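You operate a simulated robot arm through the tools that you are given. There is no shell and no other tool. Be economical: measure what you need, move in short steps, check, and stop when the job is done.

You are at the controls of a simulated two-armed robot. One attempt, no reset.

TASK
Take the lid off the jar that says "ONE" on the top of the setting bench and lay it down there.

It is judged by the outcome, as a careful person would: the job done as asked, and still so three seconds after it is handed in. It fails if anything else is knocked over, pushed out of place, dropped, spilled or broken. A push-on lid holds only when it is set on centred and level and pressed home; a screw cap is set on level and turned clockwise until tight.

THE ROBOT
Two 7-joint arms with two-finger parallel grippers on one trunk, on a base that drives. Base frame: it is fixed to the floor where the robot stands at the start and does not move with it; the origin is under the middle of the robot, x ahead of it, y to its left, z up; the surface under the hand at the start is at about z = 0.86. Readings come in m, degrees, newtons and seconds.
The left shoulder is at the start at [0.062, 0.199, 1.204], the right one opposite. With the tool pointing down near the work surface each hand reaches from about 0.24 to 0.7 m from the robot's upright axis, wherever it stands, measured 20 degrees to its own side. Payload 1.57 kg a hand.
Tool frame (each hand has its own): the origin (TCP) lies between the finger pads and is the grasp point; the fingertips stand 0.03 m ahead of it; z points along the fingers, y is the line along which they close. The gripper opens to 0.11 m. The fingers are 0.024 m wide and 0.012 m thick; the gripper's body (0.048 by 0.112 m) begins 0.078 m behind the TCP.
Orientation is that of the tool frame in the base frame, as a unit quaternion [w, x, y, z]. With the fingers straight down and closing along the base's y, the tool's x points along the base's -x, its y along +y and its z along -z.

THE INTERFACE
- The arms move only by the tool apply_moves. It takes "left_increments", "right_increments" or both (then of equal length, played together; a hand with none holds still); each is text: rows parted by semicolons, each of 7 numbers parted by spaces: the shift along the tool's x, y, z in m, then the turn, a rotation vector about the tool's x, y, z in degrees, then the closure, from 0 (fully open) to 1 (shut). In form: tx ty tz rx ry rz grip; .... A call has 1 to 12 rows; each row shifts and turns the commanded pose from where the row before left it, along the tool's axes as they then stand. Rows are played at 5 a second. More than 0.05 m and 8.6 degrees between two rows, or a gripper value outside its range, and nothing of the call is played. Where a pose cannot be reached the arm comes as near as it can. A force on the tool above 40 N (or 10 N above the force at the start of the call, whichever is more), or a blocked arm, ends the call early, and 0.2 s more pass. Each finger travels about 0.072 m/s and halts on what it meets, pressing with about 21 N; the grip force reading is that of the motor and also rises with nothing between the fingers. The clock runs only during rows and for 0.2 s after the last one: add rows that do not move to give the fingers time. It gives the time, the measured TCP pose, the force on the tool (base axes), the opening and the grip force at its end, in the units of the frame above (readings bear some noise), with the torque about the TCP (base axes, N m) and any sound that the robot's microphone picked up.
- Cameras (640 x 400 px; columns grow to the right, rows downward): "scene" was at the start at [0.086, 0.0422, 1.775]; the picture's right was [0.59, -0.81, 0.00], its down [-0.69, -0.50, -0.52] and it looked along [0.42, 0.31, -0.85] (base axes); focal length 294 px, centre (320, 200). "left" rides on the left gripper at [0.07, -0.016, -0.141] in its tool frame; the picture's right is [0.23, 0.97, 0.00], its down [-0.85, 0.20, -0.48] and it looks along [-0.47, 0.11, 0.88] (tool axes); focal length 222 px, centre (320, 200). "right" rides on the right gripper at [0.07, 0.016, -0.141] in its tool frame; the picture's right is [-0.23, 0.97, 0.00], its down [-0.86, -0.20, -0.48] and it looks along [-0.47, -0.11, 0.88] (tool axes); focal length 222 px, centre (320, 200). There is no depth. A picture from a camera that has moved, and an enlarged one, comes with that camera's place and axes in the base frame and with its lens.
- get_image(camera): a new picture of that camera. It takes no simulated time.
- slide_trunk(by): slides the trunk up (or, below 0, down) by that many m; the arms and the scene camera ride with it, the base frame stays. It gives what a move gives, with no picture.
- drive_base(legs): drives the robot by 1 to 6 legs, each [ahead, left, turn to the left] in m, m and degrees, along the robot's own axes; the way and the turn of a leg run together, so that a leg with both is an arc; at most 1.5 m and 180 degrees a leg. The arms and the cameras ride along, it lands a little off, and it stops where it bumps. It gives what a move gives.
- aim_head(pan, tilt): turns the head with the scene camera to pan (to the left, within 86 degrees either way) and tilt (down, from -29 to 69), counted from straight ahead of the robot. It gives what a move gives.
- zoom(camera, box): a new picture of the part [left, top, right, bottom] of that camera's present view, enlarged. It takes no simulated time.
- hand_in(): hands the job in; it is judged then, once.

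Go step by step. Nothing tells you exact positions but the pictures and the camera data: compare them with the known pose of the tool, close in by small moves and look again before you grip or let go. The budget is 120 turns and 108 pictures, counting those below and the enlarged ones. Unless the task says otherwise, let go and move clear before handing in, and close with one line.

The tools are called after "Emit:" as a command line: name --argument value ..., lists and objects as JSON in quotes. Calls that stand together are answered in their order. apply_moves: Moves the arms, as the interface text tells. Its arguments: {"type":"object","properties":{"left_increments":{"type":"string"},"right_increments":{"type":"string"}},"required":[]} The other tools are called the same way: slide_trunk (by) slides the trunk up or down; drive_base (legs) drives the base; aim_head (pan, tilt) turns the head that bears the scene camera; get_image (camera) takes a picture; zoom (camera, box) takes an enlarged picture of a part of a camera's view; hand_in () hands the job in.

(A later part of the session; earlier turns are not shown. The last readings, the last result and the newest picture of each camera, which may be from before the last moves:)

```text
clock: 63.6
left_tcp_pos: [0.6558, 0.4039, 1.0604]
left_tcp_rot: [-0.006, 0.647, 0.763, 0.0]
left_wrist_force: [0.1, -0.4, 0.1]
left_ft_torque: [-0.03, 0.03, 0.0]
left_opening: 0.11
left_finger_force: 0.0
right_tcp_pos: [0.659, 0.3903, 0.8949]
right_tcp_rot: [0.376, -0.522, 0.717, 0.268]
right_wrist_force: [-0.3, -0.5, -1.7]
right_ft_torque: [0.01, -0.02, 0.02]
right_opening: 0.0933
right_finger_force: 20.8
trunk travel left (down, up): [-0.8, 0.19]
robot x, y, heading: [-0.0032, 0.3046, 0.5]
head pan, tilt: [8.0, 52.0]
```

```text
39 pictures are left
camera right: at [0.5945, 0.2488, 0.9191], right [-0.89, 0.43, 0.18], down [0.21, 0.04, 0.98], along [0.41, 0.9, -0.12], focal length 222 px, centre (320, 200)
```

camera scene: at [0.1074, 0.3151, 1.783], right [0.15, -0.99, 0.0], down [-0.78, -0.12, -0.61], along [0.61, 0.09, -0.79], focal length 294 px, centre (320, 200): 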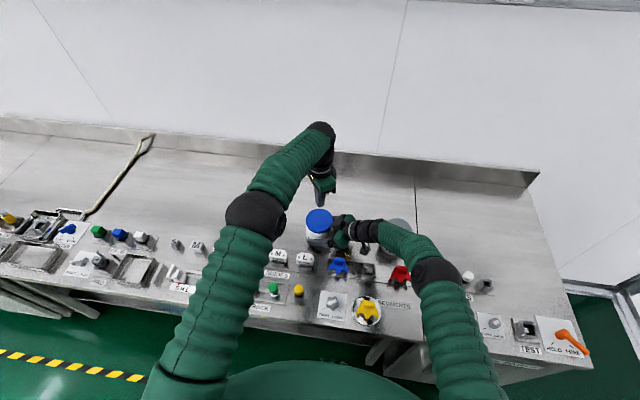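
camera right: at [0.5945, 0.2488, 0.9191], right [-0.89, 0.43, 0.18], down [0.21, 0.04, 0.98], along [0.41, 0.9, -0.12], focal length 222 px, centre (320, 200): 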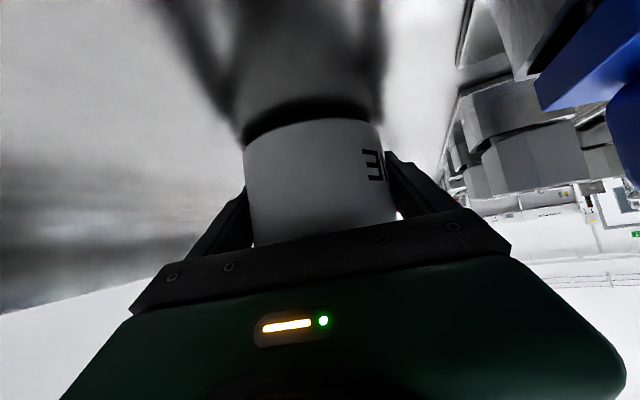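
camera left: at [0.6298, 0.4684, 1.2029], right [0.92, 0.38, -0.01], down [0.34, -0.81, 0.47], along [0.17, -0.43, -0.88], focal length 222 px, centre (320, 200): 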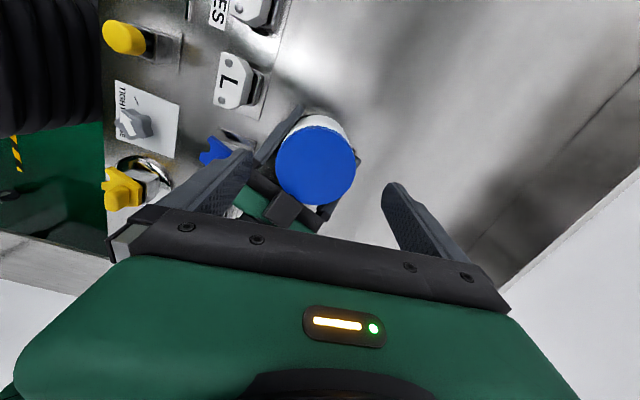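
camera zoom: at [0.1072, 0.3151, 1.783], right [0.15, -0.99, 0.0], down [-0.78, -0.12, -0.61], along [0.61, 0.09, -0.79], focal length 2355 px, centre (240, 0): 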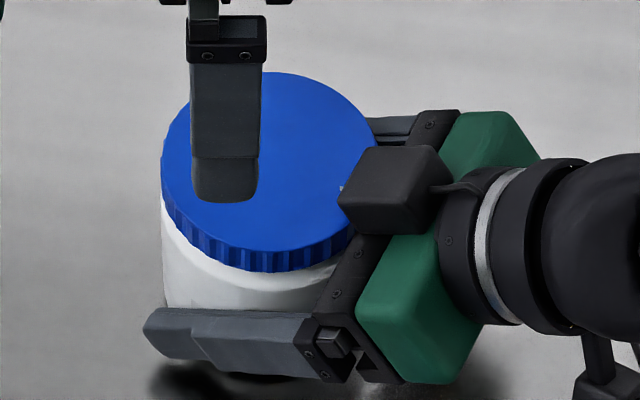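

I think the right gripper's top box overhangs the lid edge and blocks it rising. The right hand should hold the body nearer its fingertips: I'll open it, back out 2 cm along its fingers, and check.

Emit:
apply_moves --right_increments "0 0 0 0 0 0 0.16;0 0 0 0 0 0 0.1;0 0 0 0 0 0 0;0 0 0 0 0 0 0;0 0 -0.005 0 0 0 0;0 0 -0.01 0 0 0 0;0 0 -0.008 0 0 0 0;0 0 0 0 0 0 0"

Emit:
zoom --camera "scene" --box '[290, 200, 370, 250]'

Emit:
get_image --camera "right"

```text
clock: 65.5
left_tcp_pos: [0.6557, 0.404, 1.0594]
left_tcp_rot: [-0.007, 0.647, 0.763, 0.0]
left_wrist_force: [0.5, -0.3, 0.2]
left_ft_torque: [0.0, 0.0, -0.02]
left_opening: 0.1101
left_finger_force: 0.1
right_tcp_pos: [0.6517, 0.37, 0.9072]
right_tcp_rot: [0.376, -0.521, 0.718, 0.266]
right_wrist_force: [1.1, 0.3, -0.3]
right_ft_torque: [0.01, -0.02, -0.02]
right_opening: 0.1101
right_finger_force: 0.1
trunk travel left (down, up): [-0.8, 0.19]
robot x, y, heading: [0.0003, 0.3054, 0.8]
head pan, tilt: [8.0, 52.0]
```

```text
8.00 times, centred on (330, 225) of scene
camera zoom: at [0.1068, 0.3148, 1.783], right [0.15, -0.99, 0.0], down [-0.78, -0.12, -0.61], along [0.61, 0.09, -0.79], focal length 2355 px, centre (240, 0)
```

zoom: 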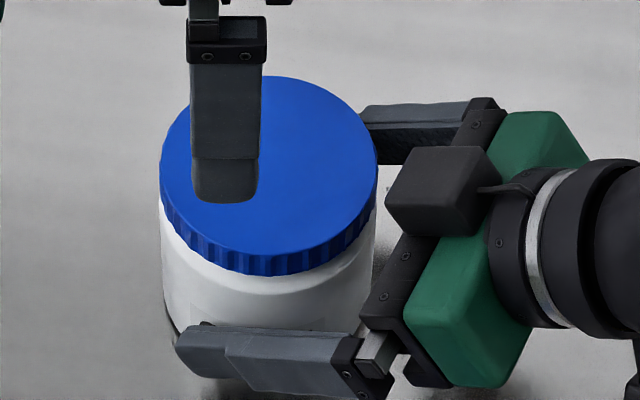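

```text
37 pictures are left
camera right: at [0.5884, 0.2294, 0.9317], right [-0.89, 0.43, 0.18], down [0.21, 0.04, 0.98], along [0.41, 0.9, -0.12], focal length 222 px, centre (320, 200)
```

right: 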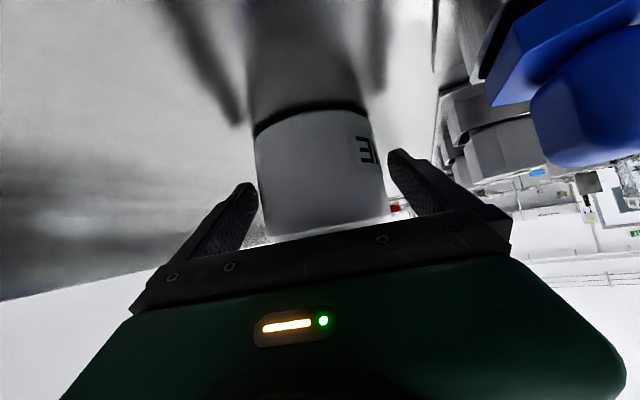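

The jar stands upright with a level lid. I close the right hand again near its tips, and at the same time turn the left hand back to the collision-free orientation above.

Emit:
apply_moves --right_increments "0 0 0 0 0 0 0.08;0 0 0 0 0 0 0.12;0 0 0 0 0 0 0.16;0 0 0 0 0 0 0.2;0 0 0 0 0 0 0.3;0 0 0 0 0 0 0.6;0 0 0 0 0 0 1;0 0 0 0 0 0 1" --left_increments "0 0 0 0 0 7 0;0 0 0 0 0 7 0;0 0 0 0 0 7 0;0 0 0 0 0 7 0;0 0 0 0 0 7 0;0 0 0 0 0 7 0;0 0 0 0 0 7 0;0 0 0 0 0 0 0"

Emit:
get_image --camera "left"

Emit:
zoom --camera "scene" --box '[290, 200, 370, 250]'

```text
clock: 67.2
left_tcp_pos: [0.6563, 0.4056, 1.0582]
left_tcp_rot: [-0.005, 0.905, 0.425, -0.003]
left_wrist_force: [-0.2, -0.3, 0.3]
left_ft_torque: [0.02, -0.01, -0.01]
left_opening: 0.11
left_finger_force: 0.1
right_tcp_pos: [0.6527, 0.3708, 0.909]
right_tcp_rot: [0.376, -0.522, 0.718, 0.267]
right_wrist_force: [0.0, 0.1, 1.0]
right_ft_torque: [0.02, 0.09, 0.02]
right_opening: 0.0933
right_finger_force: 20.9
trunk travel left (down, up): [-0.8, 0.19]
robot x, y, heading: [-0.0002, 0.3051, 0.5]
head pan, tilt: [8.0, 52.0]
```

```text
36 pictures are left
camera left: at [0.6892, 0.4669, 1.2009], right [0.89, -0.45, -0.01], down [-0.39, -0.79, 0.48], along [-0.22, -0.42, -0.88], focal length 222 px, centre (320, 200)
```

left: 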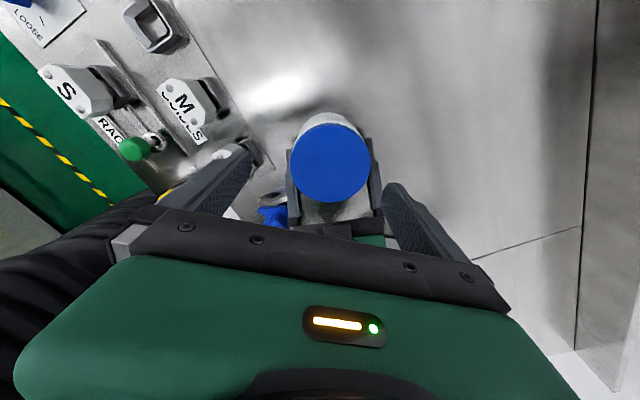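

```text
8.00 times, centred on (330, 225) of scene
camera zoom: at [0.1064, 0.3148, 1.783], right [0.15, -0.99, 0.0], down [-0.78, -0.12, -0.61], along [0.61, 0.09, -0.79], focal length 2355 px, centre (240, 0)
```

zoom: 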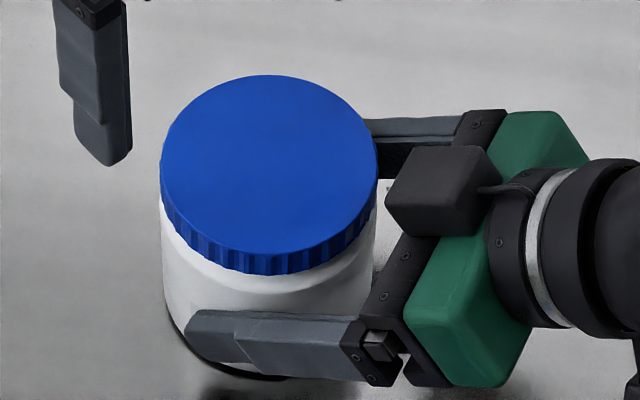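

Body held again at the tips, box now well clear of the lid. Re-centring the left hand on the lid (about 1.4 cm each way) and lowering to 1.01.

Emit:
apply_moves --left_increments "-0.0125 0.0135 0 -0.67 0 0 0;0 0 0.025 0 0 0 0;0 0 0.023 0 0 0 0;0 0 0 0 0 0 0"

Emit:
get_image --camera "left"

Emit:
zoom --camera "scene" --box '[280, 190, 376, 250]'

```text
clock: 68.2
left_tcp_pos: [0.6587, 0.3852, 1.0107]
left_tcp_rot: [-0.001, 0.905, 0.426, -0.001]
left_wrist_force: [-0.4, -0.2, 0.0]
left_ft_torque: [-0.01, 0.01, 0.03]
left_opening: 0.1103
left_finger_force: 0.1
right_tcp_pos: [0.6533, 0.3702, 0.9086]
right_tcp_rot: [0.376, -0.522, 0.717, 0.267]
right_wrist_force: [-0.2, -0.8, 1.3]
right_ft_torque: [0.03, 0.13, 0.01]
right_opening: 0.0932
right_finger_force: 21.1
trunk travel left (down, up): [-0.8, 0.19]
robot x, y, heading: [-0.001, 0.3041, 0.2]
head pan, tilt: [8.0, 52.0]
```

```text
34 pictures are left
camera left: at [0.691, 0.4492, 1.1525], right [0.89, -0.45, 0.0], down [-0.39, -0.79, 0.48], along [-0.21, -0.43, -0.88], focal length 222 px, centre (320, 200)
```

left: 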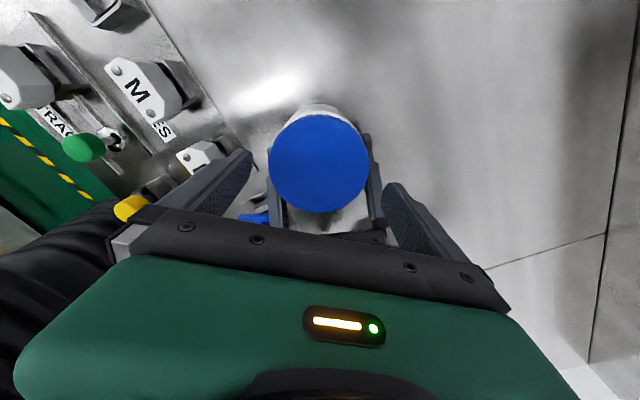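

```text
6.67 times, centred on (328, 220) of scene
camera zoom: at [0.1064, 0.3145, 1.783], right [0.15, -0.99, 0.0], down [-0.78, -0.12, -0.61], along [0.61, 0.09, -0.79], focal length 1963 px, centre (267, 67)
```

zoom: 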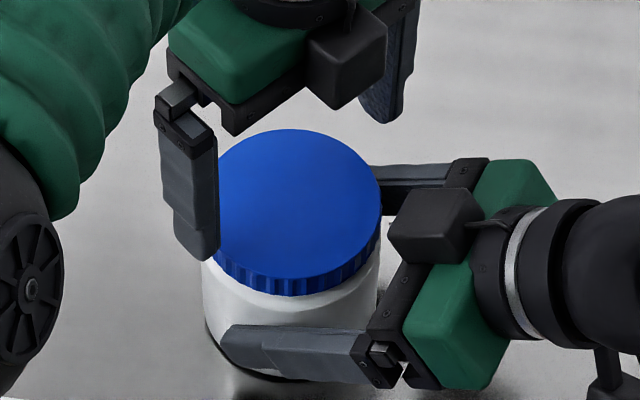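

Centred. Descend to z≈0.968 and grip, then a 2 mm lift test.

Emit:
apply_moves --left_increments "0 0 0.02 0 0 0 0;0 0 0.015 0 0 0 0;0 0 0.008 0 0 0 0;0 0 0 0 0 0 0.15;0 0 0 0 0 0 0.4;0 0 0 0 0 0 1;0 0 0 0 0 0 1"

Emit:
apply_moves --left_increments "0 0 -0.001 0 0 0 1;0 0 -0.001 0 0 0 1;0 0 0 0 0 0 1"

Emit:
zoom --camera "scene" --box '[280, 190, 376, 250]'

```text
clock: 69.8
left_tcp_pos: [0.6572, 0.3858, 0.9663]
left_tcp_rot: [-0.001, 0.905, 0.425, 0.0]
left_wrist_force: [-4.6, 2.2, 1.2]
left_ft_torque: [0.05, 0.04, -0.03]
left_opening: 0.0897
left_finger_force: 21.2
right_tcp_pos: [0.6525, 0.3708, 0.9076]
right_tcp_rot: [0.375, -0.522, 0.718, 0.266]
right_wrist_force: [3.3, -1.9, 0.0]
right_ft_torque: [0.14, 0.37, -0.04]
right_opening: 0.0929
right_finger_force: 20.6
trunk travel left (down, up): [-0.8, 0.19]
robot x, y, heading: [-0.0022, 0.3029, 0.5]
head pan, tilt: [8.0, 52.0]
```

```text
clock: 70.7
left_tcp_pos: [0.659, 0.3876, 0.9686]
left_tcp_rot: [-0.002, 0.905, 0.425, 0.0]
left_wrist_force: [0.8, 5.5, -11.7]
left_ft_torque: [0.13, -0.19, -0.01]
left_opening: 0.0895
left_finger_force: 21.3
right_tcp_pos: [0.6538, 0.3712, 0.9087]
right_tcp_rot: [0.376, -0.522, 0.718, 0.267]
right_wrist_force: [-0.6, -5.5, 9.5]
right_ft_torque: [0.35, 0.08, 0.05]
right_opening: 0.0931
right_finger_force: 21.0
trunk travel left (down, up): [-0.8, 0.19]
robot x, y, heading: [-0.0006, 0.3012, 0.6]
head pan, tilt: [8.0, 52.0]
```

```text
6.67 times, centred on (328, 220) of scene
camera zoom: at [0.1071, 0.3148, 1.783], right [0.15, -0.99, 0.0], down [-0.78, -0.12, -0.61], along [0.61, 0.09, -0.79], focal length 1963 px, centre (267, 67)
```

zoom: 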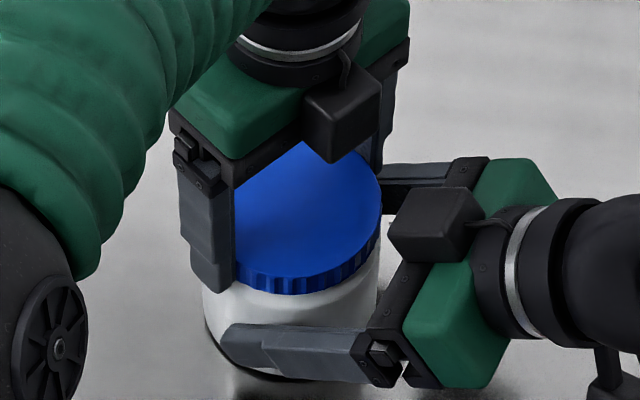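

Still retained, so more turning is needed. I'll regrip 5 mm higher (so the fingers clear the right hand) and make another counter-clockwise stroke.

Emit:
apply_moves --left_increments "0 0 0.0015 0 0 0 1;0 0 0 0 0 0 0.5;0 0 0 0 0 0 0;0 0 -0.0065 0 0 0 0;0 0 0 0 0 0 0.15;0 0 0 0 0 0 0.4;0 0 0 0 0 0 1;0 0 0 0 0 0 1;0 0 -0.0001 0 0 -8 1;0 0 -0.0001 0 0 -8 1;0 0 -0.0001 0 0 -8 1;0 0 -0.0001 0 0 -8 1"

Emit:
apply_moves --left_increments "0 0 -0.0001 0 0 -8 1;0 0 -0.0001 0 0 -8 1;0 0 -0.0001 0 0 -8 1;0 0 0 0 0 0 1"

Emit:
zoom --camera "scene" --box '[280, 190, 376, 250]'

Emit:
get_image --camera "right"

```text
clock: 73.2
left_tcp_pos: [0.6579, 0.386, 0.9754]
left_tcp_rot: [-0.001, 0.752, 0.659, -0.001]
left_wrist_force: [-14.4, 6.6, 2.1]
left_ft_torque: [0.15, 0.26, -1.17]
left_opening: 0.0897
left_finger_force: 21.1
right_tcp_pos: [0.654, 0.3697, 0.9084]
right_tcp_rot: [0.376, -0.521, 0.719, 0.266]
right_wrist_force: [14.3, -6.8, -2.4]
right_ft_torque: [0.24, 0.76, 0.87]
right_opening: 0.0919
right_finger_force: 21.2
trunk travel left (down, up): [-0.8, 0.19]
robot x, y, heading: [0.0008, 0.3041, 0.5]
head pan, tilt: [8.0, 52.0]
```

```text
clock: 73.9
left_tcp_pos: [0.6538, 0.385, 0.9753]
left_tcp_rot: [-0.006, 0.652, 0.758, -0.003]
left_wrist_force: [-7.4, -0.6, 4.5]
left_ft_torque: [0.05, -0.01, -0.34]
left_opening: 0.0884
left_finger_force: 21.2
right_tcp_pos: [0.654, 0.3667, 0.9093]
right_tcp_rot: [0.378, -0.52, 0.721, 0.261]
right_wrist_force: [7.2, -0.1, -5.5]
right_ft_torque: [-0.17, 0.47, 0.18]
right_opening: 0.0931
right_finger_force: 20.7
trunk travel left (down, up): [-0.8, 0.19]
robot x, y, heading: [-0.0016, 0.3026, 0.3]
head pan, tilt: [8.0, 52.0]
stopped in row 3 (left hand): the force on the tool passed its limit at 41 N (the readings are from after the stop); the commanded pose is now the measured one
```

```text
6.67 times, centred on (328, 220) of scene
camera zoom: at [0.1065, 0.3146, 1.783], right [0.15, -0.99, 0.0], down [-0.78, -0.12, -0.61], along [0.61, 0.09, -0.79], focal length 1963 px, centre (267, 67)
```

zoom: 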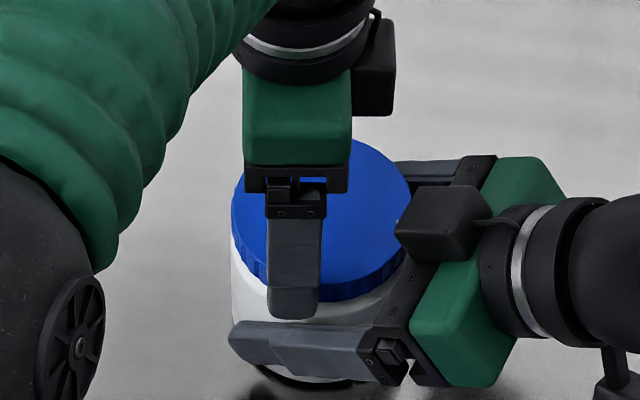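

```text
30 pictures are left
camera right: at [0.5888, 0.2261, 0.9335], right [-0.88, 0.44, 0.17], down [0.21, 0.04, 0.98], along [0.42, 0.9, -0.13], focal length 222 px, centre (320, 200)
```

right: 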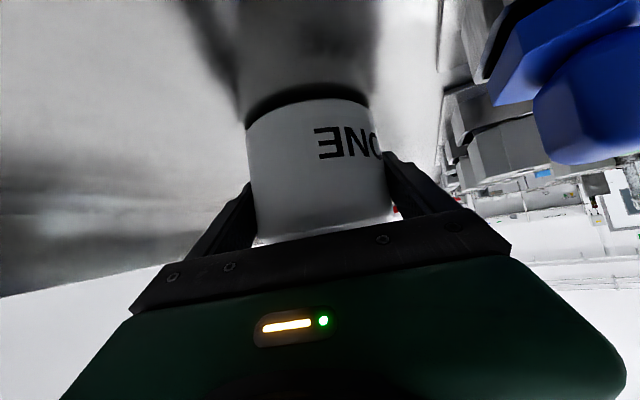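

The body is turning along with the lid now, so something binds. I'll release the left hand, raise it, and inspect the lid's seating closely.

Emit:
apply_moves --left_increments "0 0 0 0 0 0 0.5;0 0 0 0 0 0 0;0 0 0 0 0 0 0;0 0 -0.02 0 0 0 0;0 0 -0.04 0 0 0 0;0 0 -0.04 0 0 0 0;0 0 -0.04 0 0 0 0;0 0 0 0 0 0 0"

Emit:
zoom --camera "scene" --box '[300, 205, 356, 240]'

Emit:
get_image --camera "left"

```text
clock: 75.7
left_tcp_pos: [0.6547, 0.3865, 1.116]
left_tcp_rot: [-0.004, 0.652, 0.758, -0.003]
left_wrist_force: [0.4, -0.4, 1.1]
left_ft_torque: [0.02, 0.0, -0.04]
left_opening: 0.1099
left_finger_force: 0.1
right_tcp_pos: [0.6543, 0.3685, 0.9086]
right_tcp_rot: [0.378, -0.52, 0.72, 0.262]
right_wrist_force: [-0.4, 0.4, -1.3]
right_ft_torque: [0.02, -0.01, -0.01]
right_opening: 0.0936
right_finger_force: 21.0
trunk travel left (down, up): [-0.8, 0.19]
robot x, y, heading: [-0.0041, 0.3033, 0.5]
head pan, tilt: [8.0, 52.0]
```

```text
11.43 times, centred on (328, 222) of scene
camera zoom: at [0.107, 0.3147, 1.783], right [0.15, -0.99, 0.0], down [-0.78, -0.12, -0.61], along [0.61, 0.09, -0.79], focal length 3365 px, centre (229, -57)
```

zoom: 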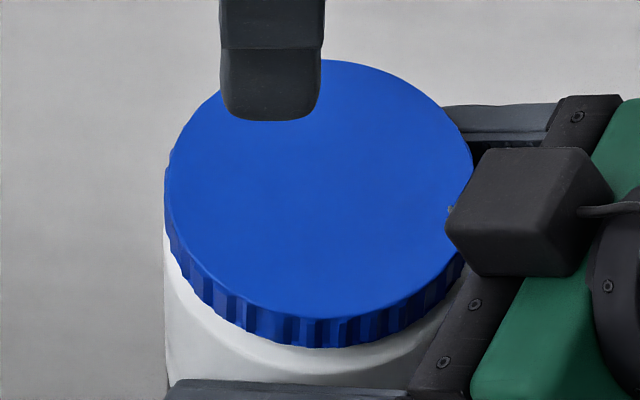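

```text
28 pictures are left
camera left: at [0.6296, 0.4522, 1.2597], right [0.93, 0.37, -0.01], down [0.33, -0.82, 0.47], along [0.17, -0.44, -0.88], focal length 222 px, centre (320, 200)
```

left: 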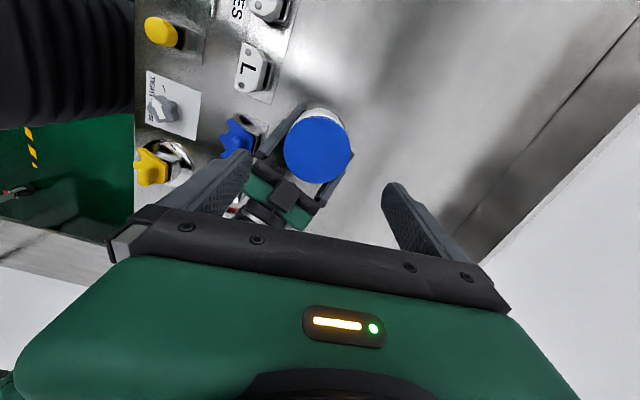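

The force pattern fits the two grippers' top boxes colliding, not the lid binding. I'll back the right hand 2.2 cm again to hold by the tips, and turn the left hand back where the boxes stay apart.

Emit:
apply_moves --right_increments "0 0 0 0 0 0 0.1;0 0 0 0 0 0 0;0 0 0 0 0 0 0;0 0 -0.008 0 0 0 0;0 0 -0.014 0 0 0 0;0 0 0 0 0 0 0.08;0 0 0 0 0 0 0.12;0 0 0 0 0 0 0.16;0 0 0 0 0 0 0.2;0 0 0 0 0 0 0.5;0 0 0 0 0 0 1;0 0 0 0 0 0 1" --left_increments "0 0 0 0 0 8 0;0 0 0 0 0 8 0;0 0 0 0 0 8 0;0 0 0 0 0 8 0;0 0 0 0 0 8 0;0 0 0 0 0 8 0;0 0 0.02 0 0 0 0;0 0 0.02 0 0 0 0;0 0 0.02 0 0 0 0;0 0 0 0 0 0 0;0 0 0 0 0 0 0;0 0 0 0 0 0 0"

Emit:
get_image --camera "left"

Emit:
zoom --camera "scene" --box '[280, 190, 376, 250]'

```text
clock: 78.3
left_tcp_pos: [0.6518, 0.3839, 1.0539]
left_tcp_rot: [-0.004, 0.904, 0.428, -0.005]
left_wrist_force: [0.2, 0.5, -0.9]
left_ft_torque: [0.01, -0.02, -0.01]
left_opening: 0.1103
left_finger_force: 0.0
right_tcp_pos: [0.6494, 0.3507, 0.9212]
right_tcp_rot: [0.378, -0.52, 0.72, 0.262]
right_wrist_force: [0.4, 0.3, 1.2]
right_ft_torque: [0.01, 0.05, -0.02]
right_opening: 0.0932
right_finger_force: 21.4
trunk travel left (down, up): [-0.8, 0.19]
robot x, y, heading: [-0.0039, 0.3044, 0.5]
head pan, tilt: [8.0, 52.0]
```

```text
27 pictures are left
camera left: at [0.6855, 0.4476, 1.198], right [0.9, -0.44, -0.01], down [-0.38, -0.79, 0.48], along [-0.22, -0.43, -0.88], focal length 222 px, centre (320, 200)
```

left: 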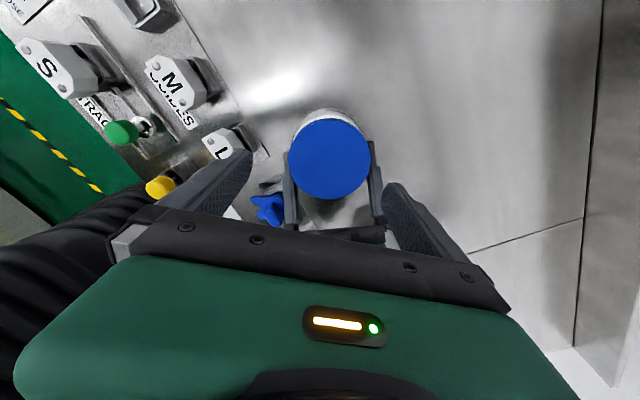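

```text
6.67 times, centred on (328, 220) of scene
camera zoom: at [0.1066, 0.3144, 1.783], right [0.15, -0.99, 0.0], down [-0.78, -0.12, -0.61], along [0.61, 0.09, -0.79], focal length 1963 px, centre (267, 67)
```

zoom: 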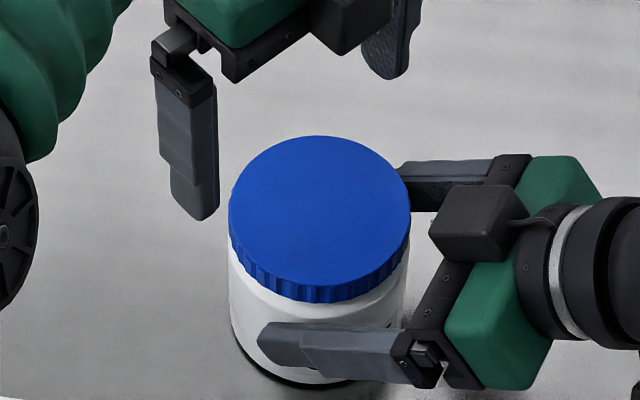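

The jar stands properly with both boxes apart. Re-centring the left, lowering to z≈0.976 so only the lid is gripped, then a lift test.

Emit:
apply_moves --left_increments "-0.0115 0.0135 0 -0.66 0.3 0 0;0 0 0.025 0 0 0 0;0 0 0.025 0 0 0 0;0 0 0.02 0 0 0 0;0 0 0.008 0 0 0 0;0 0 0 0 0 0 0;0 0 0 0 0 0 0.15;0 0 0 0 0 0 0.4;0 0 0 0 0 0 1;0 0 0 0 0 0 1"

Emit:
get_image --camera "left"

Emit:
apply_moves --left_increments "0 0 -0.001 0 0 0 1;0 0 -0.001 0 0 0 1;0 0 0 0 0 0 1"

Emit:
zoom --camera "scene" --box '[280, 190, 376, 250]'

```text
clock: 80.5
left_tcp_pos: [0.6558, 0.3695, 0.9757]
left_tcp_rot: [0.0, 0.904, 0.429, 0.0]
left_wrist_force: [-4.7, 9.7, 2.6]
left_ft_torque: [0.56, 0.42, 0.01]
left_opening: 0.0887
left_finger_force: 21.3
right_tcp_pos: [0.6499, 0.3497, 0.9221]
right_tcp_rot: [0.378, -0.52, 0.72, 0.261]
right_wrist_force: [3.3, -8.6, 0.3]
right_ft_torque: [0.03, 0.06, -0.12]
right_opening: 0.0931
right_finger_force: 21.0
trunk travel left (down, up): [-0.8, 0.19]
robot x, y, heading: [-0.0027, 0.3049, 0.5]
head pan, tilt: [8.0, 52.0]
```

```text
25 pictures are left
camera left: at [0.6883, 0.4323, 1.118], right [0.9, -0.44, 0.0], down [-0.39, -0.79, 0.48], along [-0.21, -0.43, -0.88], focal length 222 px, centre (320, 200)
```

left: 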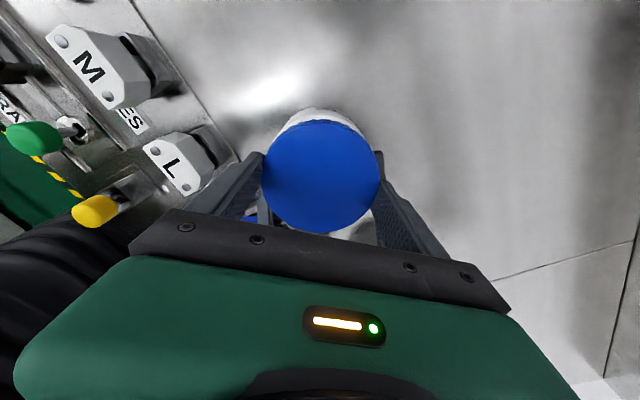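

```text
clock: 81.3
left_tcp_pos: [0.6578, 0.3699, 0.9771]
left_tcp_rot: [-0.002, 0.904, 0.428, -0.001]
left_wrist_force: [-9.9, 14.6, -9.9]
left_ft_torque: [0.46, 0.29, 0.01]
left_opening: 0.0886
left_finger_force: 21.2
right_tcp_pos: [0.6503, 0.3493, 0.923]
right_tcp_rot: [0.379, -0.52, 0.72, 0.261]
right_wrist_force: [11.0, -15.0, 9.1]
right_ft_torque: [0.56, 0.26, -0.36]
right_opening: 0.093
right_finger_force: 21.5
trunk travel left (down, up): [-0.8, 0.19]
robot x, y, heading: [-0.0037, 0.3045, 0.7]
head pan, tilt: [8.0, 52.0]
```

```text
6.67 times, centred on (328, 220) of scene
camera zoom: at [0.107, 0.3143, 1.783], right [0.15, -0.99, 0.0], down [-0.78, -0.12, -0.61], along [0.61, 0.09, -0.79], focal length 1963 px, centre (267, 67)
```

zoom: 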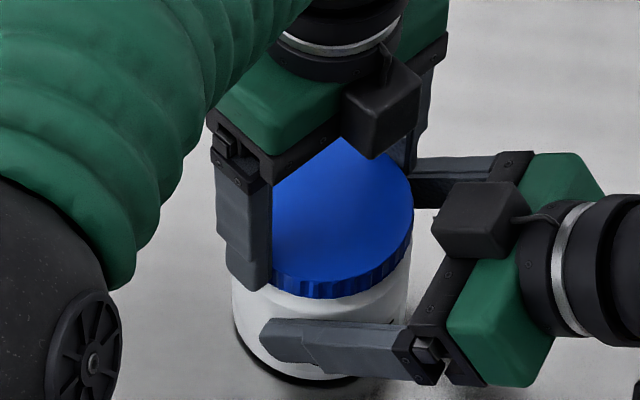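

Still threaded. I'll flip the left hand half a turn so its box faces away from the right hand, then resume unscrewing from that side. First release, raise and rotate.

Emit:
apply_moves --left_increments "0 0 0.002 0 0 0 1;0 0 0 0 0 0 0.5;0 0 0 0 0 0 0;0 0 0 0 0 0 0;0 0 -0.02 0 0 0 0;0 0 -0.04 0 0 0 0;0 0 -0.02 0 0 -8.2 0;0 0 0 0 0 -8.2 0;0 0 0 0 0 -8.2 0;0 0 0 0 0 -8.2 0;0 0 0 0 0 -8.2 0;0 0 0 0 0 -8.2 0"

Emit:
apply_moves --left_increments "0 0 0 0 0 -8.2 0;0 0 0 0 0 -8.2 0;0 0 0 0 0 -8.2 0;0 0 0 0 0 -8.2 0;0 0 0 0 0 -8.2 0;0 0 0 0 0 -8.2 0;0 0 0 0 0 -8.2 0;0 0 0 0 0 -8.2 0;0 0 0 0 0 -8.2 0;0 0 0 0 0 -8.2 0;0 0 0 0 0 -8.2 0;0 0 0 0 0 -8.2 0"

Emit:
apply_moves --left_increments "0 0 0 0 0 -8.2 0;0 0 0 0 0 -8.2 0;0 0 0 0 0 -8.2 0;0 0 0 0 0 -8.2 0;0 0 0 0 0 -8.2 0;0 0 0 0 0 -8.2 0;0 0 0 0 0 -8.2 0;0 0 0 0 0 -8.2 0;0 0 0 0 0 -8.2 0;0 0 0 0 0 0 0"

Emit:
get_image --camera "left"

```text
clock: 83.9
left_tcp_pos: [0.6563, 0.3679, 1.0574]
left_tcp_rot: [0.001, 0.642, 0.767, -0.001]
left_wrist_force: [-1.0, 0.3, 1.0]
left_ft_torque: [0.01, 0.0, 0.01]
left_opening: 0.1102
left_finger_force: 0.0
right_tcp_pos: [0.648, 0.3513, 0.9222]
right_tcp_rot: [0.378, -0.52, 0.72, 0.262]
right_wrist_force: [-0.4, 0.5, -0.2]
right_ft_torque: [-0.06, 0.04, -0.01]
right_opening: 0.0933
right_finger_force: 21.0
trunk travel left (down, up): [-0.8, 0.19]
robot x, y, heading: [-0.0002, 0.3026, 0.5]
head pan, tilt: [8.0, 52.0]
```

```text
clock: 86.5
left_tcp_pos: [0.6581, 0.3674, 1.0571]
left_tcp_rot: [0.001, -0.159, 0.987, -0.001]
left_wrist_force: [0.6, -0.1, -0.6]
left_ft_torque: [0.01, 0.0, 0.01]
left_opening: 0.11
left_finger_force: 0.0
right_tcp_pos: [0.6498, 0.3515, 0.9211]
right_tcp_rot: [0.378, -0.52, 0.72, 0.262]
right_wrist_force: [-0.1, 0.0, 0.2]
right_ft_torque: [0.0, 0.01, 0.0]
right_opening: 0.0933
right_finger_force: 20.5
trunk travel left (down, up): [-0.8, 0.19]
robot x, y, heading: [-0.0003, 0.3034, 0.5]
head pan, tilt: [8.0, 52.0]
```

```text
clock: 88.7
left_tcp_pos: [0.6589, 0.3659, 1.0571]
left_tcp_rot: [-0.001, 0.721, -0.693, 0.001]
left_wrist_force: [-0.4, 0.9, 0.8]
left_ft_torque: [0.01, 0.02, 0.03]
left_opening: 0.1096
left_finger_force: 0.0
right_tcp_pos: [0.6483, 0.3501, 0.9225]
right_tcp_rot: [0.378, -0.52, 0.72, 0.262]
right_wrist_force: [-0.3, 0.4, 0.3]
right_ft_torque: [0.03, 0.08, 0.01]
right_opening: 0.093
right_finger_force: 21.6
trunk travel left (down, up): [-0.8, 0.19]
robot x, y, heading: [-0.002, 0.304, 0.7]
head pan, tilt: [8.0, 52.0]
```

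```text
23 pictures are left
camera left: at [0.6769, 0.2974, 1.2], right [-0.96, -0.26, 0.0], down [-0.23, 0.85, 0.48], along [-0.13, 0.46, -0.88], focal length 222 px, centre (320, 200)
```

left: 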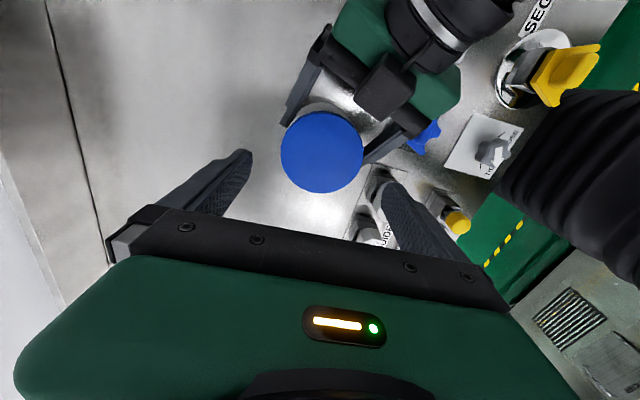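

The wrist reaches this far. I'll turn back to the start of the stroke (60°), lower to z≈0.976, grip, and check.

Emit:
apply_moves --left_increments "0 0 0 0 0 8.5 0;0 0 0 0 0 8.5 0;0 0 0 0 0 8.5 0;0 0 0 0 0 8.5 0;0 0 0 0 0 8.5 0;0 0 0 0 0 8.5 0;0 0 0 0 0 8.5 0;0 0 0.03 0 0 0 0;0 0 0.03 0 0 0 0;0 0 0 0 0 0 0"

Emit:
get_image --camera "left"

Emit:
zoom --camera "scene" --box '[280, 190, 376, 250]'

```text
clock: 90.9
left_tcp_pos: [0.6578, 0.3651, 0.9987]
left_tcp_rot: [0.001, -0.281, 0.96, 0.0]
left_wrist_force: [0.0, -0.1, -1.2]
left_ft_torque: [-0.03, 0.0, 0.03]
left_opening: 0.1101
left_finger_force: 0.0
right_tcp_pos: [0.6486, 0.351, 0.9231]
right_tcp_rot: [0.378, -0.521, 0.719, 0.263]
right_wrist_force: [0.7, 0.5, 0.4]
right_ft_torque: [0.05, 0.07, 0.01]
right_opening: 0.0928
right_finger_force: 20.9
trunk travel left (down, up): [-0.8, 0.19]
robot x, y, heading: [-0.0008, 0.3039, 0.9]
head pan, tilt: [8.0, 52.0]
```

```text
22 pictures are left
camera left: at [0.6088, 0.3131, 1.1401], right [-0.72, 0.7, 0.0], down [0.61, 0.63, 0.48], along [0.34, 0.34, -0.88], focal length 222 px, centre (320, 200)
```

left: 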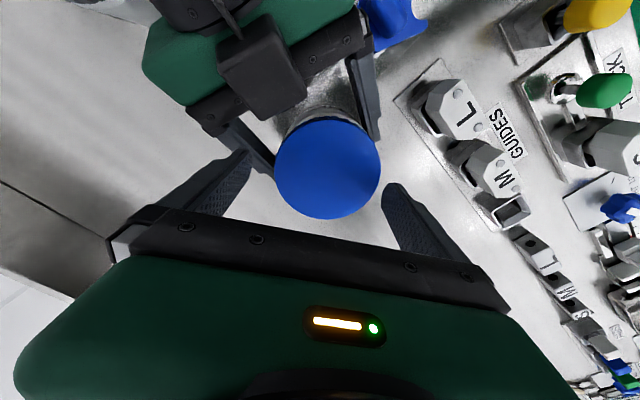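

```text
6.67 times, centred on (328, 220) of scene
camera zoom: at [0.1065, 0.3144, 1.783], right [0.15, -0.99, 0.0], down [-0.78, -0.12, -0.61], along [0.61, 0.09, -0.79], focal length 1963 px, centre (267, 67)
```

zoom: 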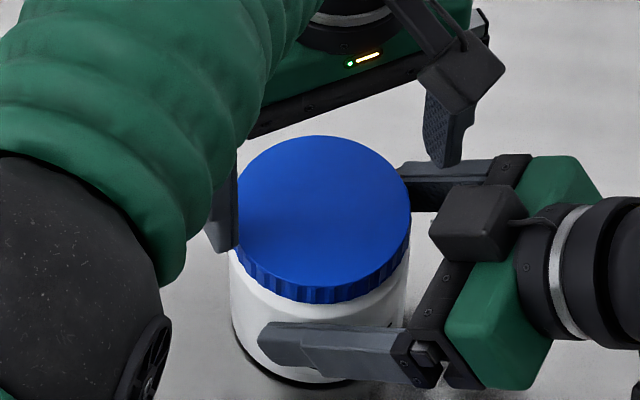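

Shift 7.5 mm along the closing axis, lower to 0.976, grip, and turn 24° as a test.

Emit:
apply_moves --left_increments "0 0.0075 0.01 0 0 0 0;0 0 0.0125 0 0 0 0;0 0 0 0 0 0 0;0 0 0 0 0 0 0.15;0 0 0 0 0 0 0.4;0 0 0 0 0 0 1;0 0 0 0 0 0 1;0 0 -0.0001 0 0 -8 1;0 0 -0.0001 0 0 -8 1;0 0 -0.0001 0 0 -8 1;0 0 0 0 0 0 1"

Emit:
zoom --camera "scene" --box '[280, 190, 376, 250]'

```text
clock: 93.3
left_tcp_pos: [0.6553, 0.3746, 0.9755]
left_tcp_rot: [0.002, -0.475, 0.88, 0.0]
left_wrist_force: [16.1, 3.8, 3.8]
left_ft_torque: [0.09, -0.5, -0.29]
left_opening: 0.0899
left_finger_force: 20.9
right_tcp_pos: [0.6481, 0.3503, 0.9213]
right_tcp_rot: [0.378, -0.52, 0.719, 0.262]
right_wrist_force: [-16.1, -4.1, -1.4]
right_ft_torque: [0.0, -0.15, 0.69]
right_opening: 0.0906
right_finger_force: 20.5
trunk travel left (down, up): [-0.8, 0.19]
robot x, y, heading: [-0.0012, 0.3037, 0.5]
head pan, tilt: [8.0, 52.0]
```

```text
6.67 times, centred on (328, 220) of scene
camera zoom: at [0.1059, 0.314, 1.7831], right [0.15, -0.99, 0.0], down [-0.78, -0.12, -0.61], along [0.61, 0.09, -0.79], focal length 1963 px, centre (267, 67)
```

zoom: 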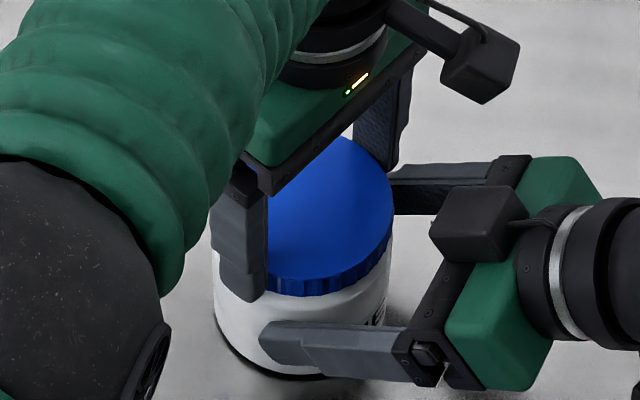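

The right hand is holding too near its tips, so the jar slid. I'll open the left, then open the right, advance it 2.2 cm for a firm hold, and close again.

Emit:
apply_moves --left_increments "0 0 0 0 0 0 0.5;0 0 0 0 0 0 0;0 0 0 0 0 0 0;0 0 -0.025 0 0 0 0;0 0 0 0 0 0 0;0 0 0 0 0 0 0;0 0 0 0 0 0 0;0 0 0 0 0 0 0;0 0 0 0 0 0 0;0 0 0 0 0 0 0;0 0 0 0 0 0 0;0 0 0 0 0 0 0" --right_increments "0 0 0 0 0 0 1;0 0 0 0 0 0 1;0 0 0 0 0 0 1;0 0 0 0 0 0 0.1;0 0 0 0 0 0 0;0 0 0 0 0 0 0;0 0 0.012 0 0 0 0;0 0 0.01 0 0 0 0;0 0 0 0 0 0 0.1;0 0 0 0 0 0 0.16;0 0 0 0 0 0 0.3;0 0 0 0 0 0 1"

Emit:
apply_moves --right_increments "0 0 0 0 0 0 1;0 0 0 0 0 0 1"

Emit:
get_image --camera "left"

Emit:
zoom --camera "scene" --box '[280, 190, 376, 250]'

```text
clock: 95.9
left_tcp_pos: [0.6514, 0.3753, 1.0017]
left_tcp_rot: [0.001, -0.474, 0.881, -0.001]
left_wrist_force: [1.2, 1.0, 0.5]
left_ft_torque: [-0.01, -0.01, 0.03]
left_opening: 0.1097
left_finger_force: 0.0
right_tcp_pos: [0.6552, 0.367, 0.9102]
right_tcp_rot: [0.378, -0.52, 0.719, 0.262]
right_wrist_force: [-0.3, -0.3, 1.8]
right_ft_torque: [-0.02, 0.05, -0.05]
right_opening: 0.0917
right_finger_force: 21.3
trunk travel left (down, up): [-0.8, 0.19]
robot x, y, heading: [-0.0028, 0.3011, 0.7]
head pan, tilt: [8.0, 52.0]
```

```text
clock: 96.5
left_tcp_pos: [0.6524, 0.3757, 1.0006]
left_tcp_rot: [0.001, -0.474, 0.88, -0.001]
left_wrist_force: [0.4, -0.1, -0.1]
left_ft_torque: [0.0, 0.02, 0.0]
left_opening: 0.1099
left_finger_force: 0.1
right_tcp_pos: [0.6554, 0.3673, 0.9093]
right_tcp_rot: [0.378, -0.52, 0.72, 0.262]
right_wrist_force: [-0.2, 0.7, 0.5]
right_ft_torque: [0.06, 0.07, -0.03]
right_opening: 0.0919
right_finger_force: 20.9
trunk travel left (down, up): [-0.8, 0.19]
robot x, y, heading: [-0.0029, 0.3051, 0.8]
head pan, tilt: [8.0, 52.0]
```

```text
19 pictures are left
camera left: at [0.6274, 0.3066, 1.1435], right [-0.94, 0.35, 0.0], down [0.3, 0.82, 0.48], along [0.17, 0.45, -0.88], focal length 222 px, centre (320, 200)
```

left: 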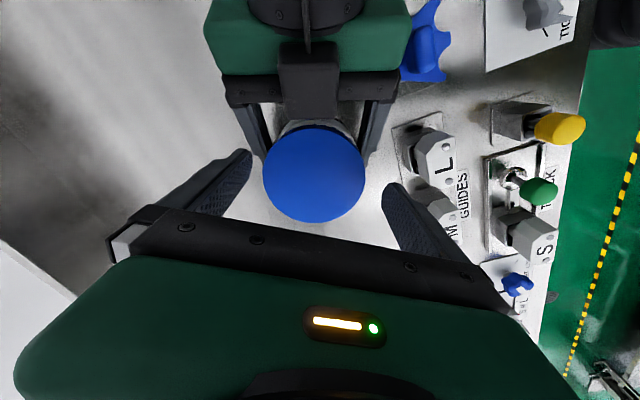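

```text
6.67 times, centred on (328, 220) of scene
camera zoom: at [0.1066, 0.3144, 1.783], right [0.15, -0.99, 0.0], down [-0.78, -0.12, -0.61], along [0.61, 0.09, -0.79], focal length 1963 px, centre (267, 67)
```

zoom: 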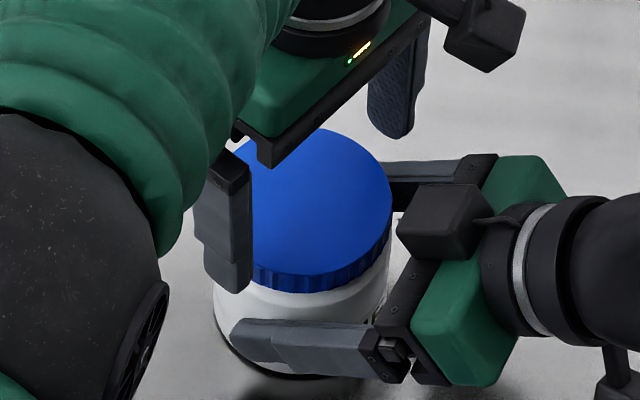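

The body is held firmly now. I rotate back 24°, re-centre (−4.5, −4 mm), lower, grip and start the stroke.

Emit:
apply_moves --left_increments "-0.0045 -0.004 0 0 0 0 0;0 0 0 0 0 8 0;0 0 0 0 0 8 0;0 0 0 0 0 8 0;0 0 0.025 0 0 0 0;0 0 0 0 0 0 0;0 0 0 0 0 0 0.15;0 0 0 0 0 0 0.4;0 0 0 0 0 0 1;0 0 0 0 0 0 1"

Emit:
apply_moves --left_increments "0 0 -0.0001 0 0 -8 1;0 0 -0.0001 0 0 -8 1;0 0 -0.0001 0 0 -8 1;0 0 0 0 0 0 1"

Emit:
zoom --camera "scene" --box '[280, 190, 376, 250]'

```text
clock: 98.7
left_tcp_pos: [0.6596, 0.3743, 0.9747]
left_tcp_rot: [-0.002, -0.28, 0.96, 0.0]
left_wrist_force: [-18.7, 5.0, 1.4]
left_ft_torque: [0.46, 0.87, 0.07]
left_opening: 0.0895
left_finger_force: 21.2
right_tcp_pos: [0.6568, 0.3664, 0.9116]
right_tcp_rot: [0.379, -0.519, 0.721, 0.26]
right_wrist_force: [19.3, -4.2, -2.4]
right_ft_torque: [-0.15, 0.36, -0.3]
right_opening: 0.0899
right_finger_force: 21.0
trunk travel left (down, up): [-0.8, 0.19]
robot x, y, heading: [-0.0037, 0.3015, 0.4]
head pan, tilt: [8.0, 52.0]
```

```text
clock: 99.7
left_tcp_pos: [0.6615, 0.3763, 0.9749]
left_tcp_rot: [0.0, -0.475, 0.88, 0.001]
left_wrist_force: [-9.3, 17.3, -1.1]
left_ft_torque: [0.6, 0.07, -0.59]
left_opening: 0.0891
left_finger_force: 21.0
right_tcp_pos: [0.6557, 0.3667, 0.9101]
right_tcp_rot: [0.378, -0.52, 0.72, 0.261]
right_wrist_force: [9.7, -16.5, 0.3]
right_ft_torque: [0.5, 0.55, 0.35]
right_opening: 0.0913
right_finger_force: 21.3
trunk travel left (down, up): [-0.8, 0.19]
robot x, y, heading: [-0.001, 0.3031, 0.7]
head pan, tilt: [8.0, 52.0]
```

```text
6.67 times, centred on (328, 220) of scene
camera zoom: at [0.1072, 0.3144, 1.783], right [0.15, -0.99, 0.0], down [-0.78, -0.12, -0.61], along [0.61, 0.09, -0.79], focal length 1963 px, centre (267, 67)
```

zoom: 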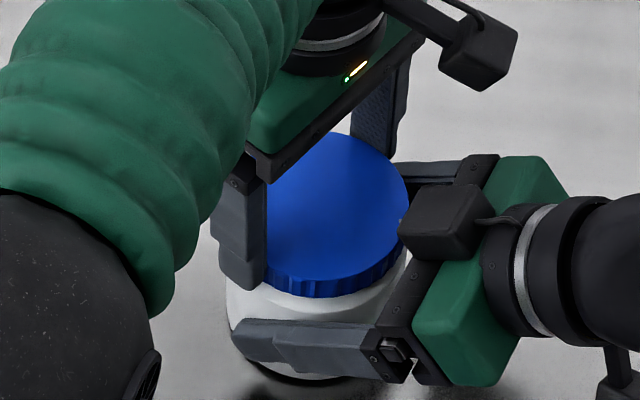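

There is some side load; I relax it by ~2.5 mm and continue turning 32°.

Emit:
apply_moves --left_increments "-0.0012 0.0022 0 0 0 0 1;0 0 0 0 0 0 1"

Emit:
apply_moves --left_increments "0 0 -0.0001 0 0 -8 1;0 0 -0.0001 0 0 -8 1;0 0 -0.0001 0 0 -8 1;0 0 -0.0001 0 0 -8 1;0 0 0 0 0 0 1"

Emit:
get_image --camera "right"

```text
clock: 100.3
left_tcp_pos: [0.6597, 0.3787, 0.9753]
left_tcp_rot: [0.001, -0.474, 0.881, -0.002]
left_wrist_force: [-2.7, 11.8, -2.6]
left_ft_torque: [0.52, -0.21, -0.37]
left_opening: 0.0891
left_finger_force: 21.0
right_tcp_pos: [0.6544, 0.3674, 0.91]
right_tcp_rot: [0.377, -0.52, 0.719, 0.263]
right_wrist_force: [2.3, -12.8, 1.3]
right_ft_torque: [0.36, 0.37, 0.32]
right_opening: 0.0908
right_finger_force: 21.2
trunk travel left (down, up): [-0.8, 0.19]
robot x, y, heading: [0.0022, 0.3021, 0.6]
head pan, tilt: [8.0, 52.0]
```

```text
clock: 101.5
left_tcp_pos: [0.6563, 0.3789, 0.9739]
left_tcp_rot: [-0.002, -0.699, 0.715, 0.003]
left_wrist_force: [-32.1, 7.3, 7.1]
left_ft_torque: [0.01, 0.88, -0.79]
left_opening: 0.0882
left_finger_force: 21.3
right_tcp_pos: [0.6573, 0.3647, 0.9103]
right_tcp_rot: [0.38, -0.518, 0.721, 0.259]
right_wrist_force: [33.1, -6.6, -9.4]
right_ft_torque: [0.29, 1.17, 0.38]
right_opening: 0.0935
right_finger_force: 20.6
trunk travel left (down, up): [-0.8, 0.19]
robot x, y, heading: [0.0006, 0.3057, 0.6]
head pan, tilt: [8.0, 52.0]
```

```text
16 pictures are left
camera right: at [0.591, 0.2239, 0.9343], right [-0.88, 0.44, 0.17], down [0.21, 0.04, 0.98], along [0.43, 0.9, -0.13], focal length 222 px, centre (320, 200)
```

right: 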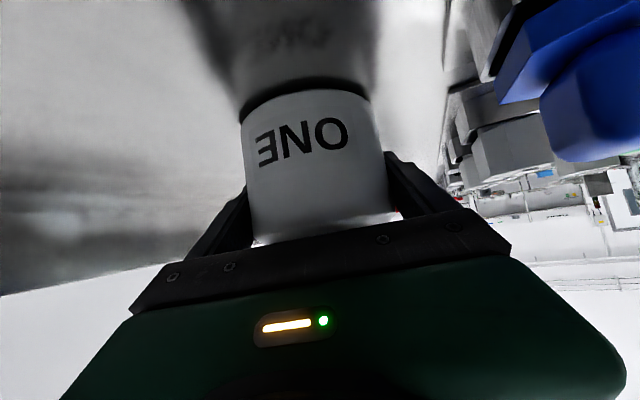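

Lid and body now turn together — the lid seems re-engaged when it dropped back. I'll relax the side load and try a small clockwise turn to see whether the thread runs that way.

Emit:
apply_moves --left_increments "-0.0007 0.0035 0 0 0 0 1;0 0 0 0 0 8 1;0 0 0 0 0 8 1;0 0 0 0 0 8 1;0 0 0 0 0 0 1"

Emit:
get_image --camera "right"

```text
clock: 102.7
left_tcp_pos: [0.6572, 0.3794, 0.9759]
left_tcp_rot: [0.003, -0.534, 0.846, -0.002]
left_wrist_force: [14.5, 5.4, -13.9]
left_ft_torque: [0.5, -0.58, 0.11]
left_opening: 0.0881
left_finger_force: 20.7
right_tcp_pos: [0.6534, 0.3689, 0.9096]
right_tcp_rot: [0.377, -0.522, 0.718, 0.264]
right_wrist_force: [-14.2, -5.5, 12.6]
right_ft_torque: [0.08, -0.4, 0.01]
right_opening: 0.0939
right_finger_force: 21.3
trunk travel left (down, up): [-0.8, 0.19]
robot x, y, heading: [-0.002, 0.3029, 0.4]
head pan, tilt: [8.0, 52.0]
```

```text
15 pictures are left
camera right: at [0.5882, 0.2269, 0.9332], right [-0.88, 0.43, 0.17], down [0.21, 0.04, 0.98], along [0.42, 0.9, -0.12], focal length 222 px, centre (320, 200)
```

right: 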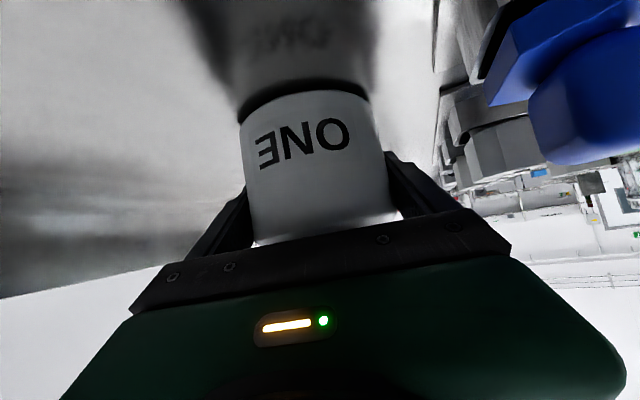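

Informative: clockwise the lid turns freely while the body stays, so the thread is fine; counter-clockwise it was blocked because the right gripper's box overhangs the rising lid. I'll release, and re-grip the body with a flatter, slightly different right-hand pose whose box stays clear.

Emit:
apply_moves --left_increments "0 0 0 0 0 0 1;0 0 0.0015 0 0 0 0.5;0 0 0 0 0 0 0;0 0 0 0 0 0 0;0 0 -0.02 0 0 0 0;0 0 -0.04 0 0 0 0;0 0 -0.04 0 0 0 0;0 0 0 0 0 0 0;0 0 0 0 0 0 0;0 0 0 0 0 0 0;0 0 0 0 0 0 0;0 0 0 0 0 0 0" --right_increments "0 0 0 0 0 0 1;0 0 0 0 0 0 1;0 0 0 0 0 0 1;0 0 0 0 0 0 1;0 0 0 0 0 0 0.1;0 0 0 0 0 0 0;0 0 0 0 0 0 0;0 0 -0.02 0 0 0 0;0 0 -0.03 0 0 0 0;0 0 -0.03 0 0 0 0;0 0 0 0 -8 0 0;0 0 0 3.6 0 4 0"

Emit:
apply_moves --right_increments "0 0 0 3.6 0 2.2 0;0 0 0 0 0 0 0"

Emit:
get_image --camera "scene"

Emit:
zoom --camera "scene" --box '[280, 190, 376, 250]'

```text
clock: 105.3
left_tcp_pos: [0.6556, 0.3801, 1.0746]
left_tcp_rot: [0.001, -0.535, 0.845, 0.0]
left_wrist_force: [0.0, 0.2, 0.3]
left_ft_torque: [0.0, 0.0, 0.0]
left_opening: 0.1101
left_finger_force: 0.0
right_tcp_pos: [0.6332, 0.3044, 0.9561]
right_tcp_rot: [0.432, -0.464, 0.716, 0.292]
right_wrist_force: [0.0, 0.2, 0.3]
right_ft_torque: [0.01, 0.01, 0.0]
right_opening: 0.1102
right_finger_force: 0.2
trunk travel left (down, up): [-0.8, 0.19]
robot x, y, heading: [-0.0022, 0.305, 0.6]
head pan, tilt: [8.0, 52.0]
```

```text
clock: 105.9
left_tcp_pos: [0.6559, 0.381, 1.074]
left_tcp_rot: [0.001, -0.534, 0.845, -0.001]
left_wrist_force: [0.0, 0.3, -0.5]
left_ft_torque: [0.0, 0.02, 0.01]
left_opening: 0.1099
left_finger_force: 0.0
right_tcp_pos: [0.633, 0.3058, 0.9564]
right_tcp_rot: [0.441, -0.435, 0.734, 0.277]
right_wrist_force: [-0.3, 0.5, 0.8]
right_ft_torque: [-0.03, -0.01, -0.02]
right_opening: 0.11
right_finger_force: 0.0
trunk travel left (down, up): [-0.8, 0.19]
robot x, y, heading: [-0.0032, 0.3075, 0.6]
head pan, tilt: [8.0, 52.0]
```

```text
14 pictures are left
camera scene: at [0.1064, 0.3133, 1.783], right [0.15, -0.99, 0.0], down [-0.78, -0.12, -0.61], along [0.61, 0.09, -0.79], focal length 294 px, centre (320, 200)
```

scene: 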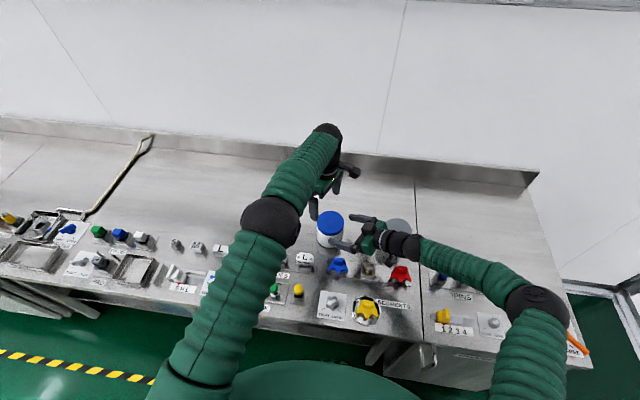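

```text
6.67 times, centred on (328, 220) of scene
camera zoom: at [0.1064, 0.3133, 1.783], right [0.15, -0.99, 0.0], down [-0.78, -0.12, -0.61], along [0.61, 0.09, -0.79], focal length 1963 px, centre (267, 67)
```

zoom: 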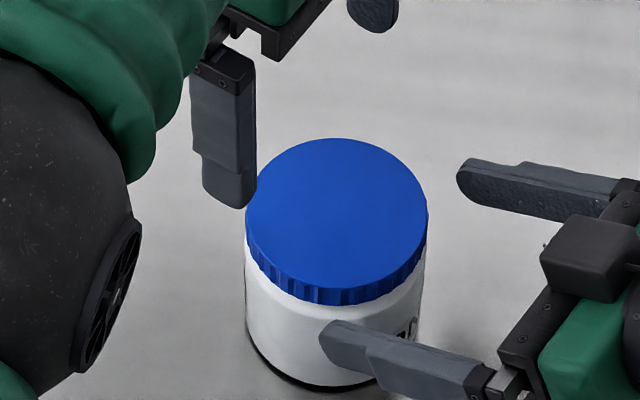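

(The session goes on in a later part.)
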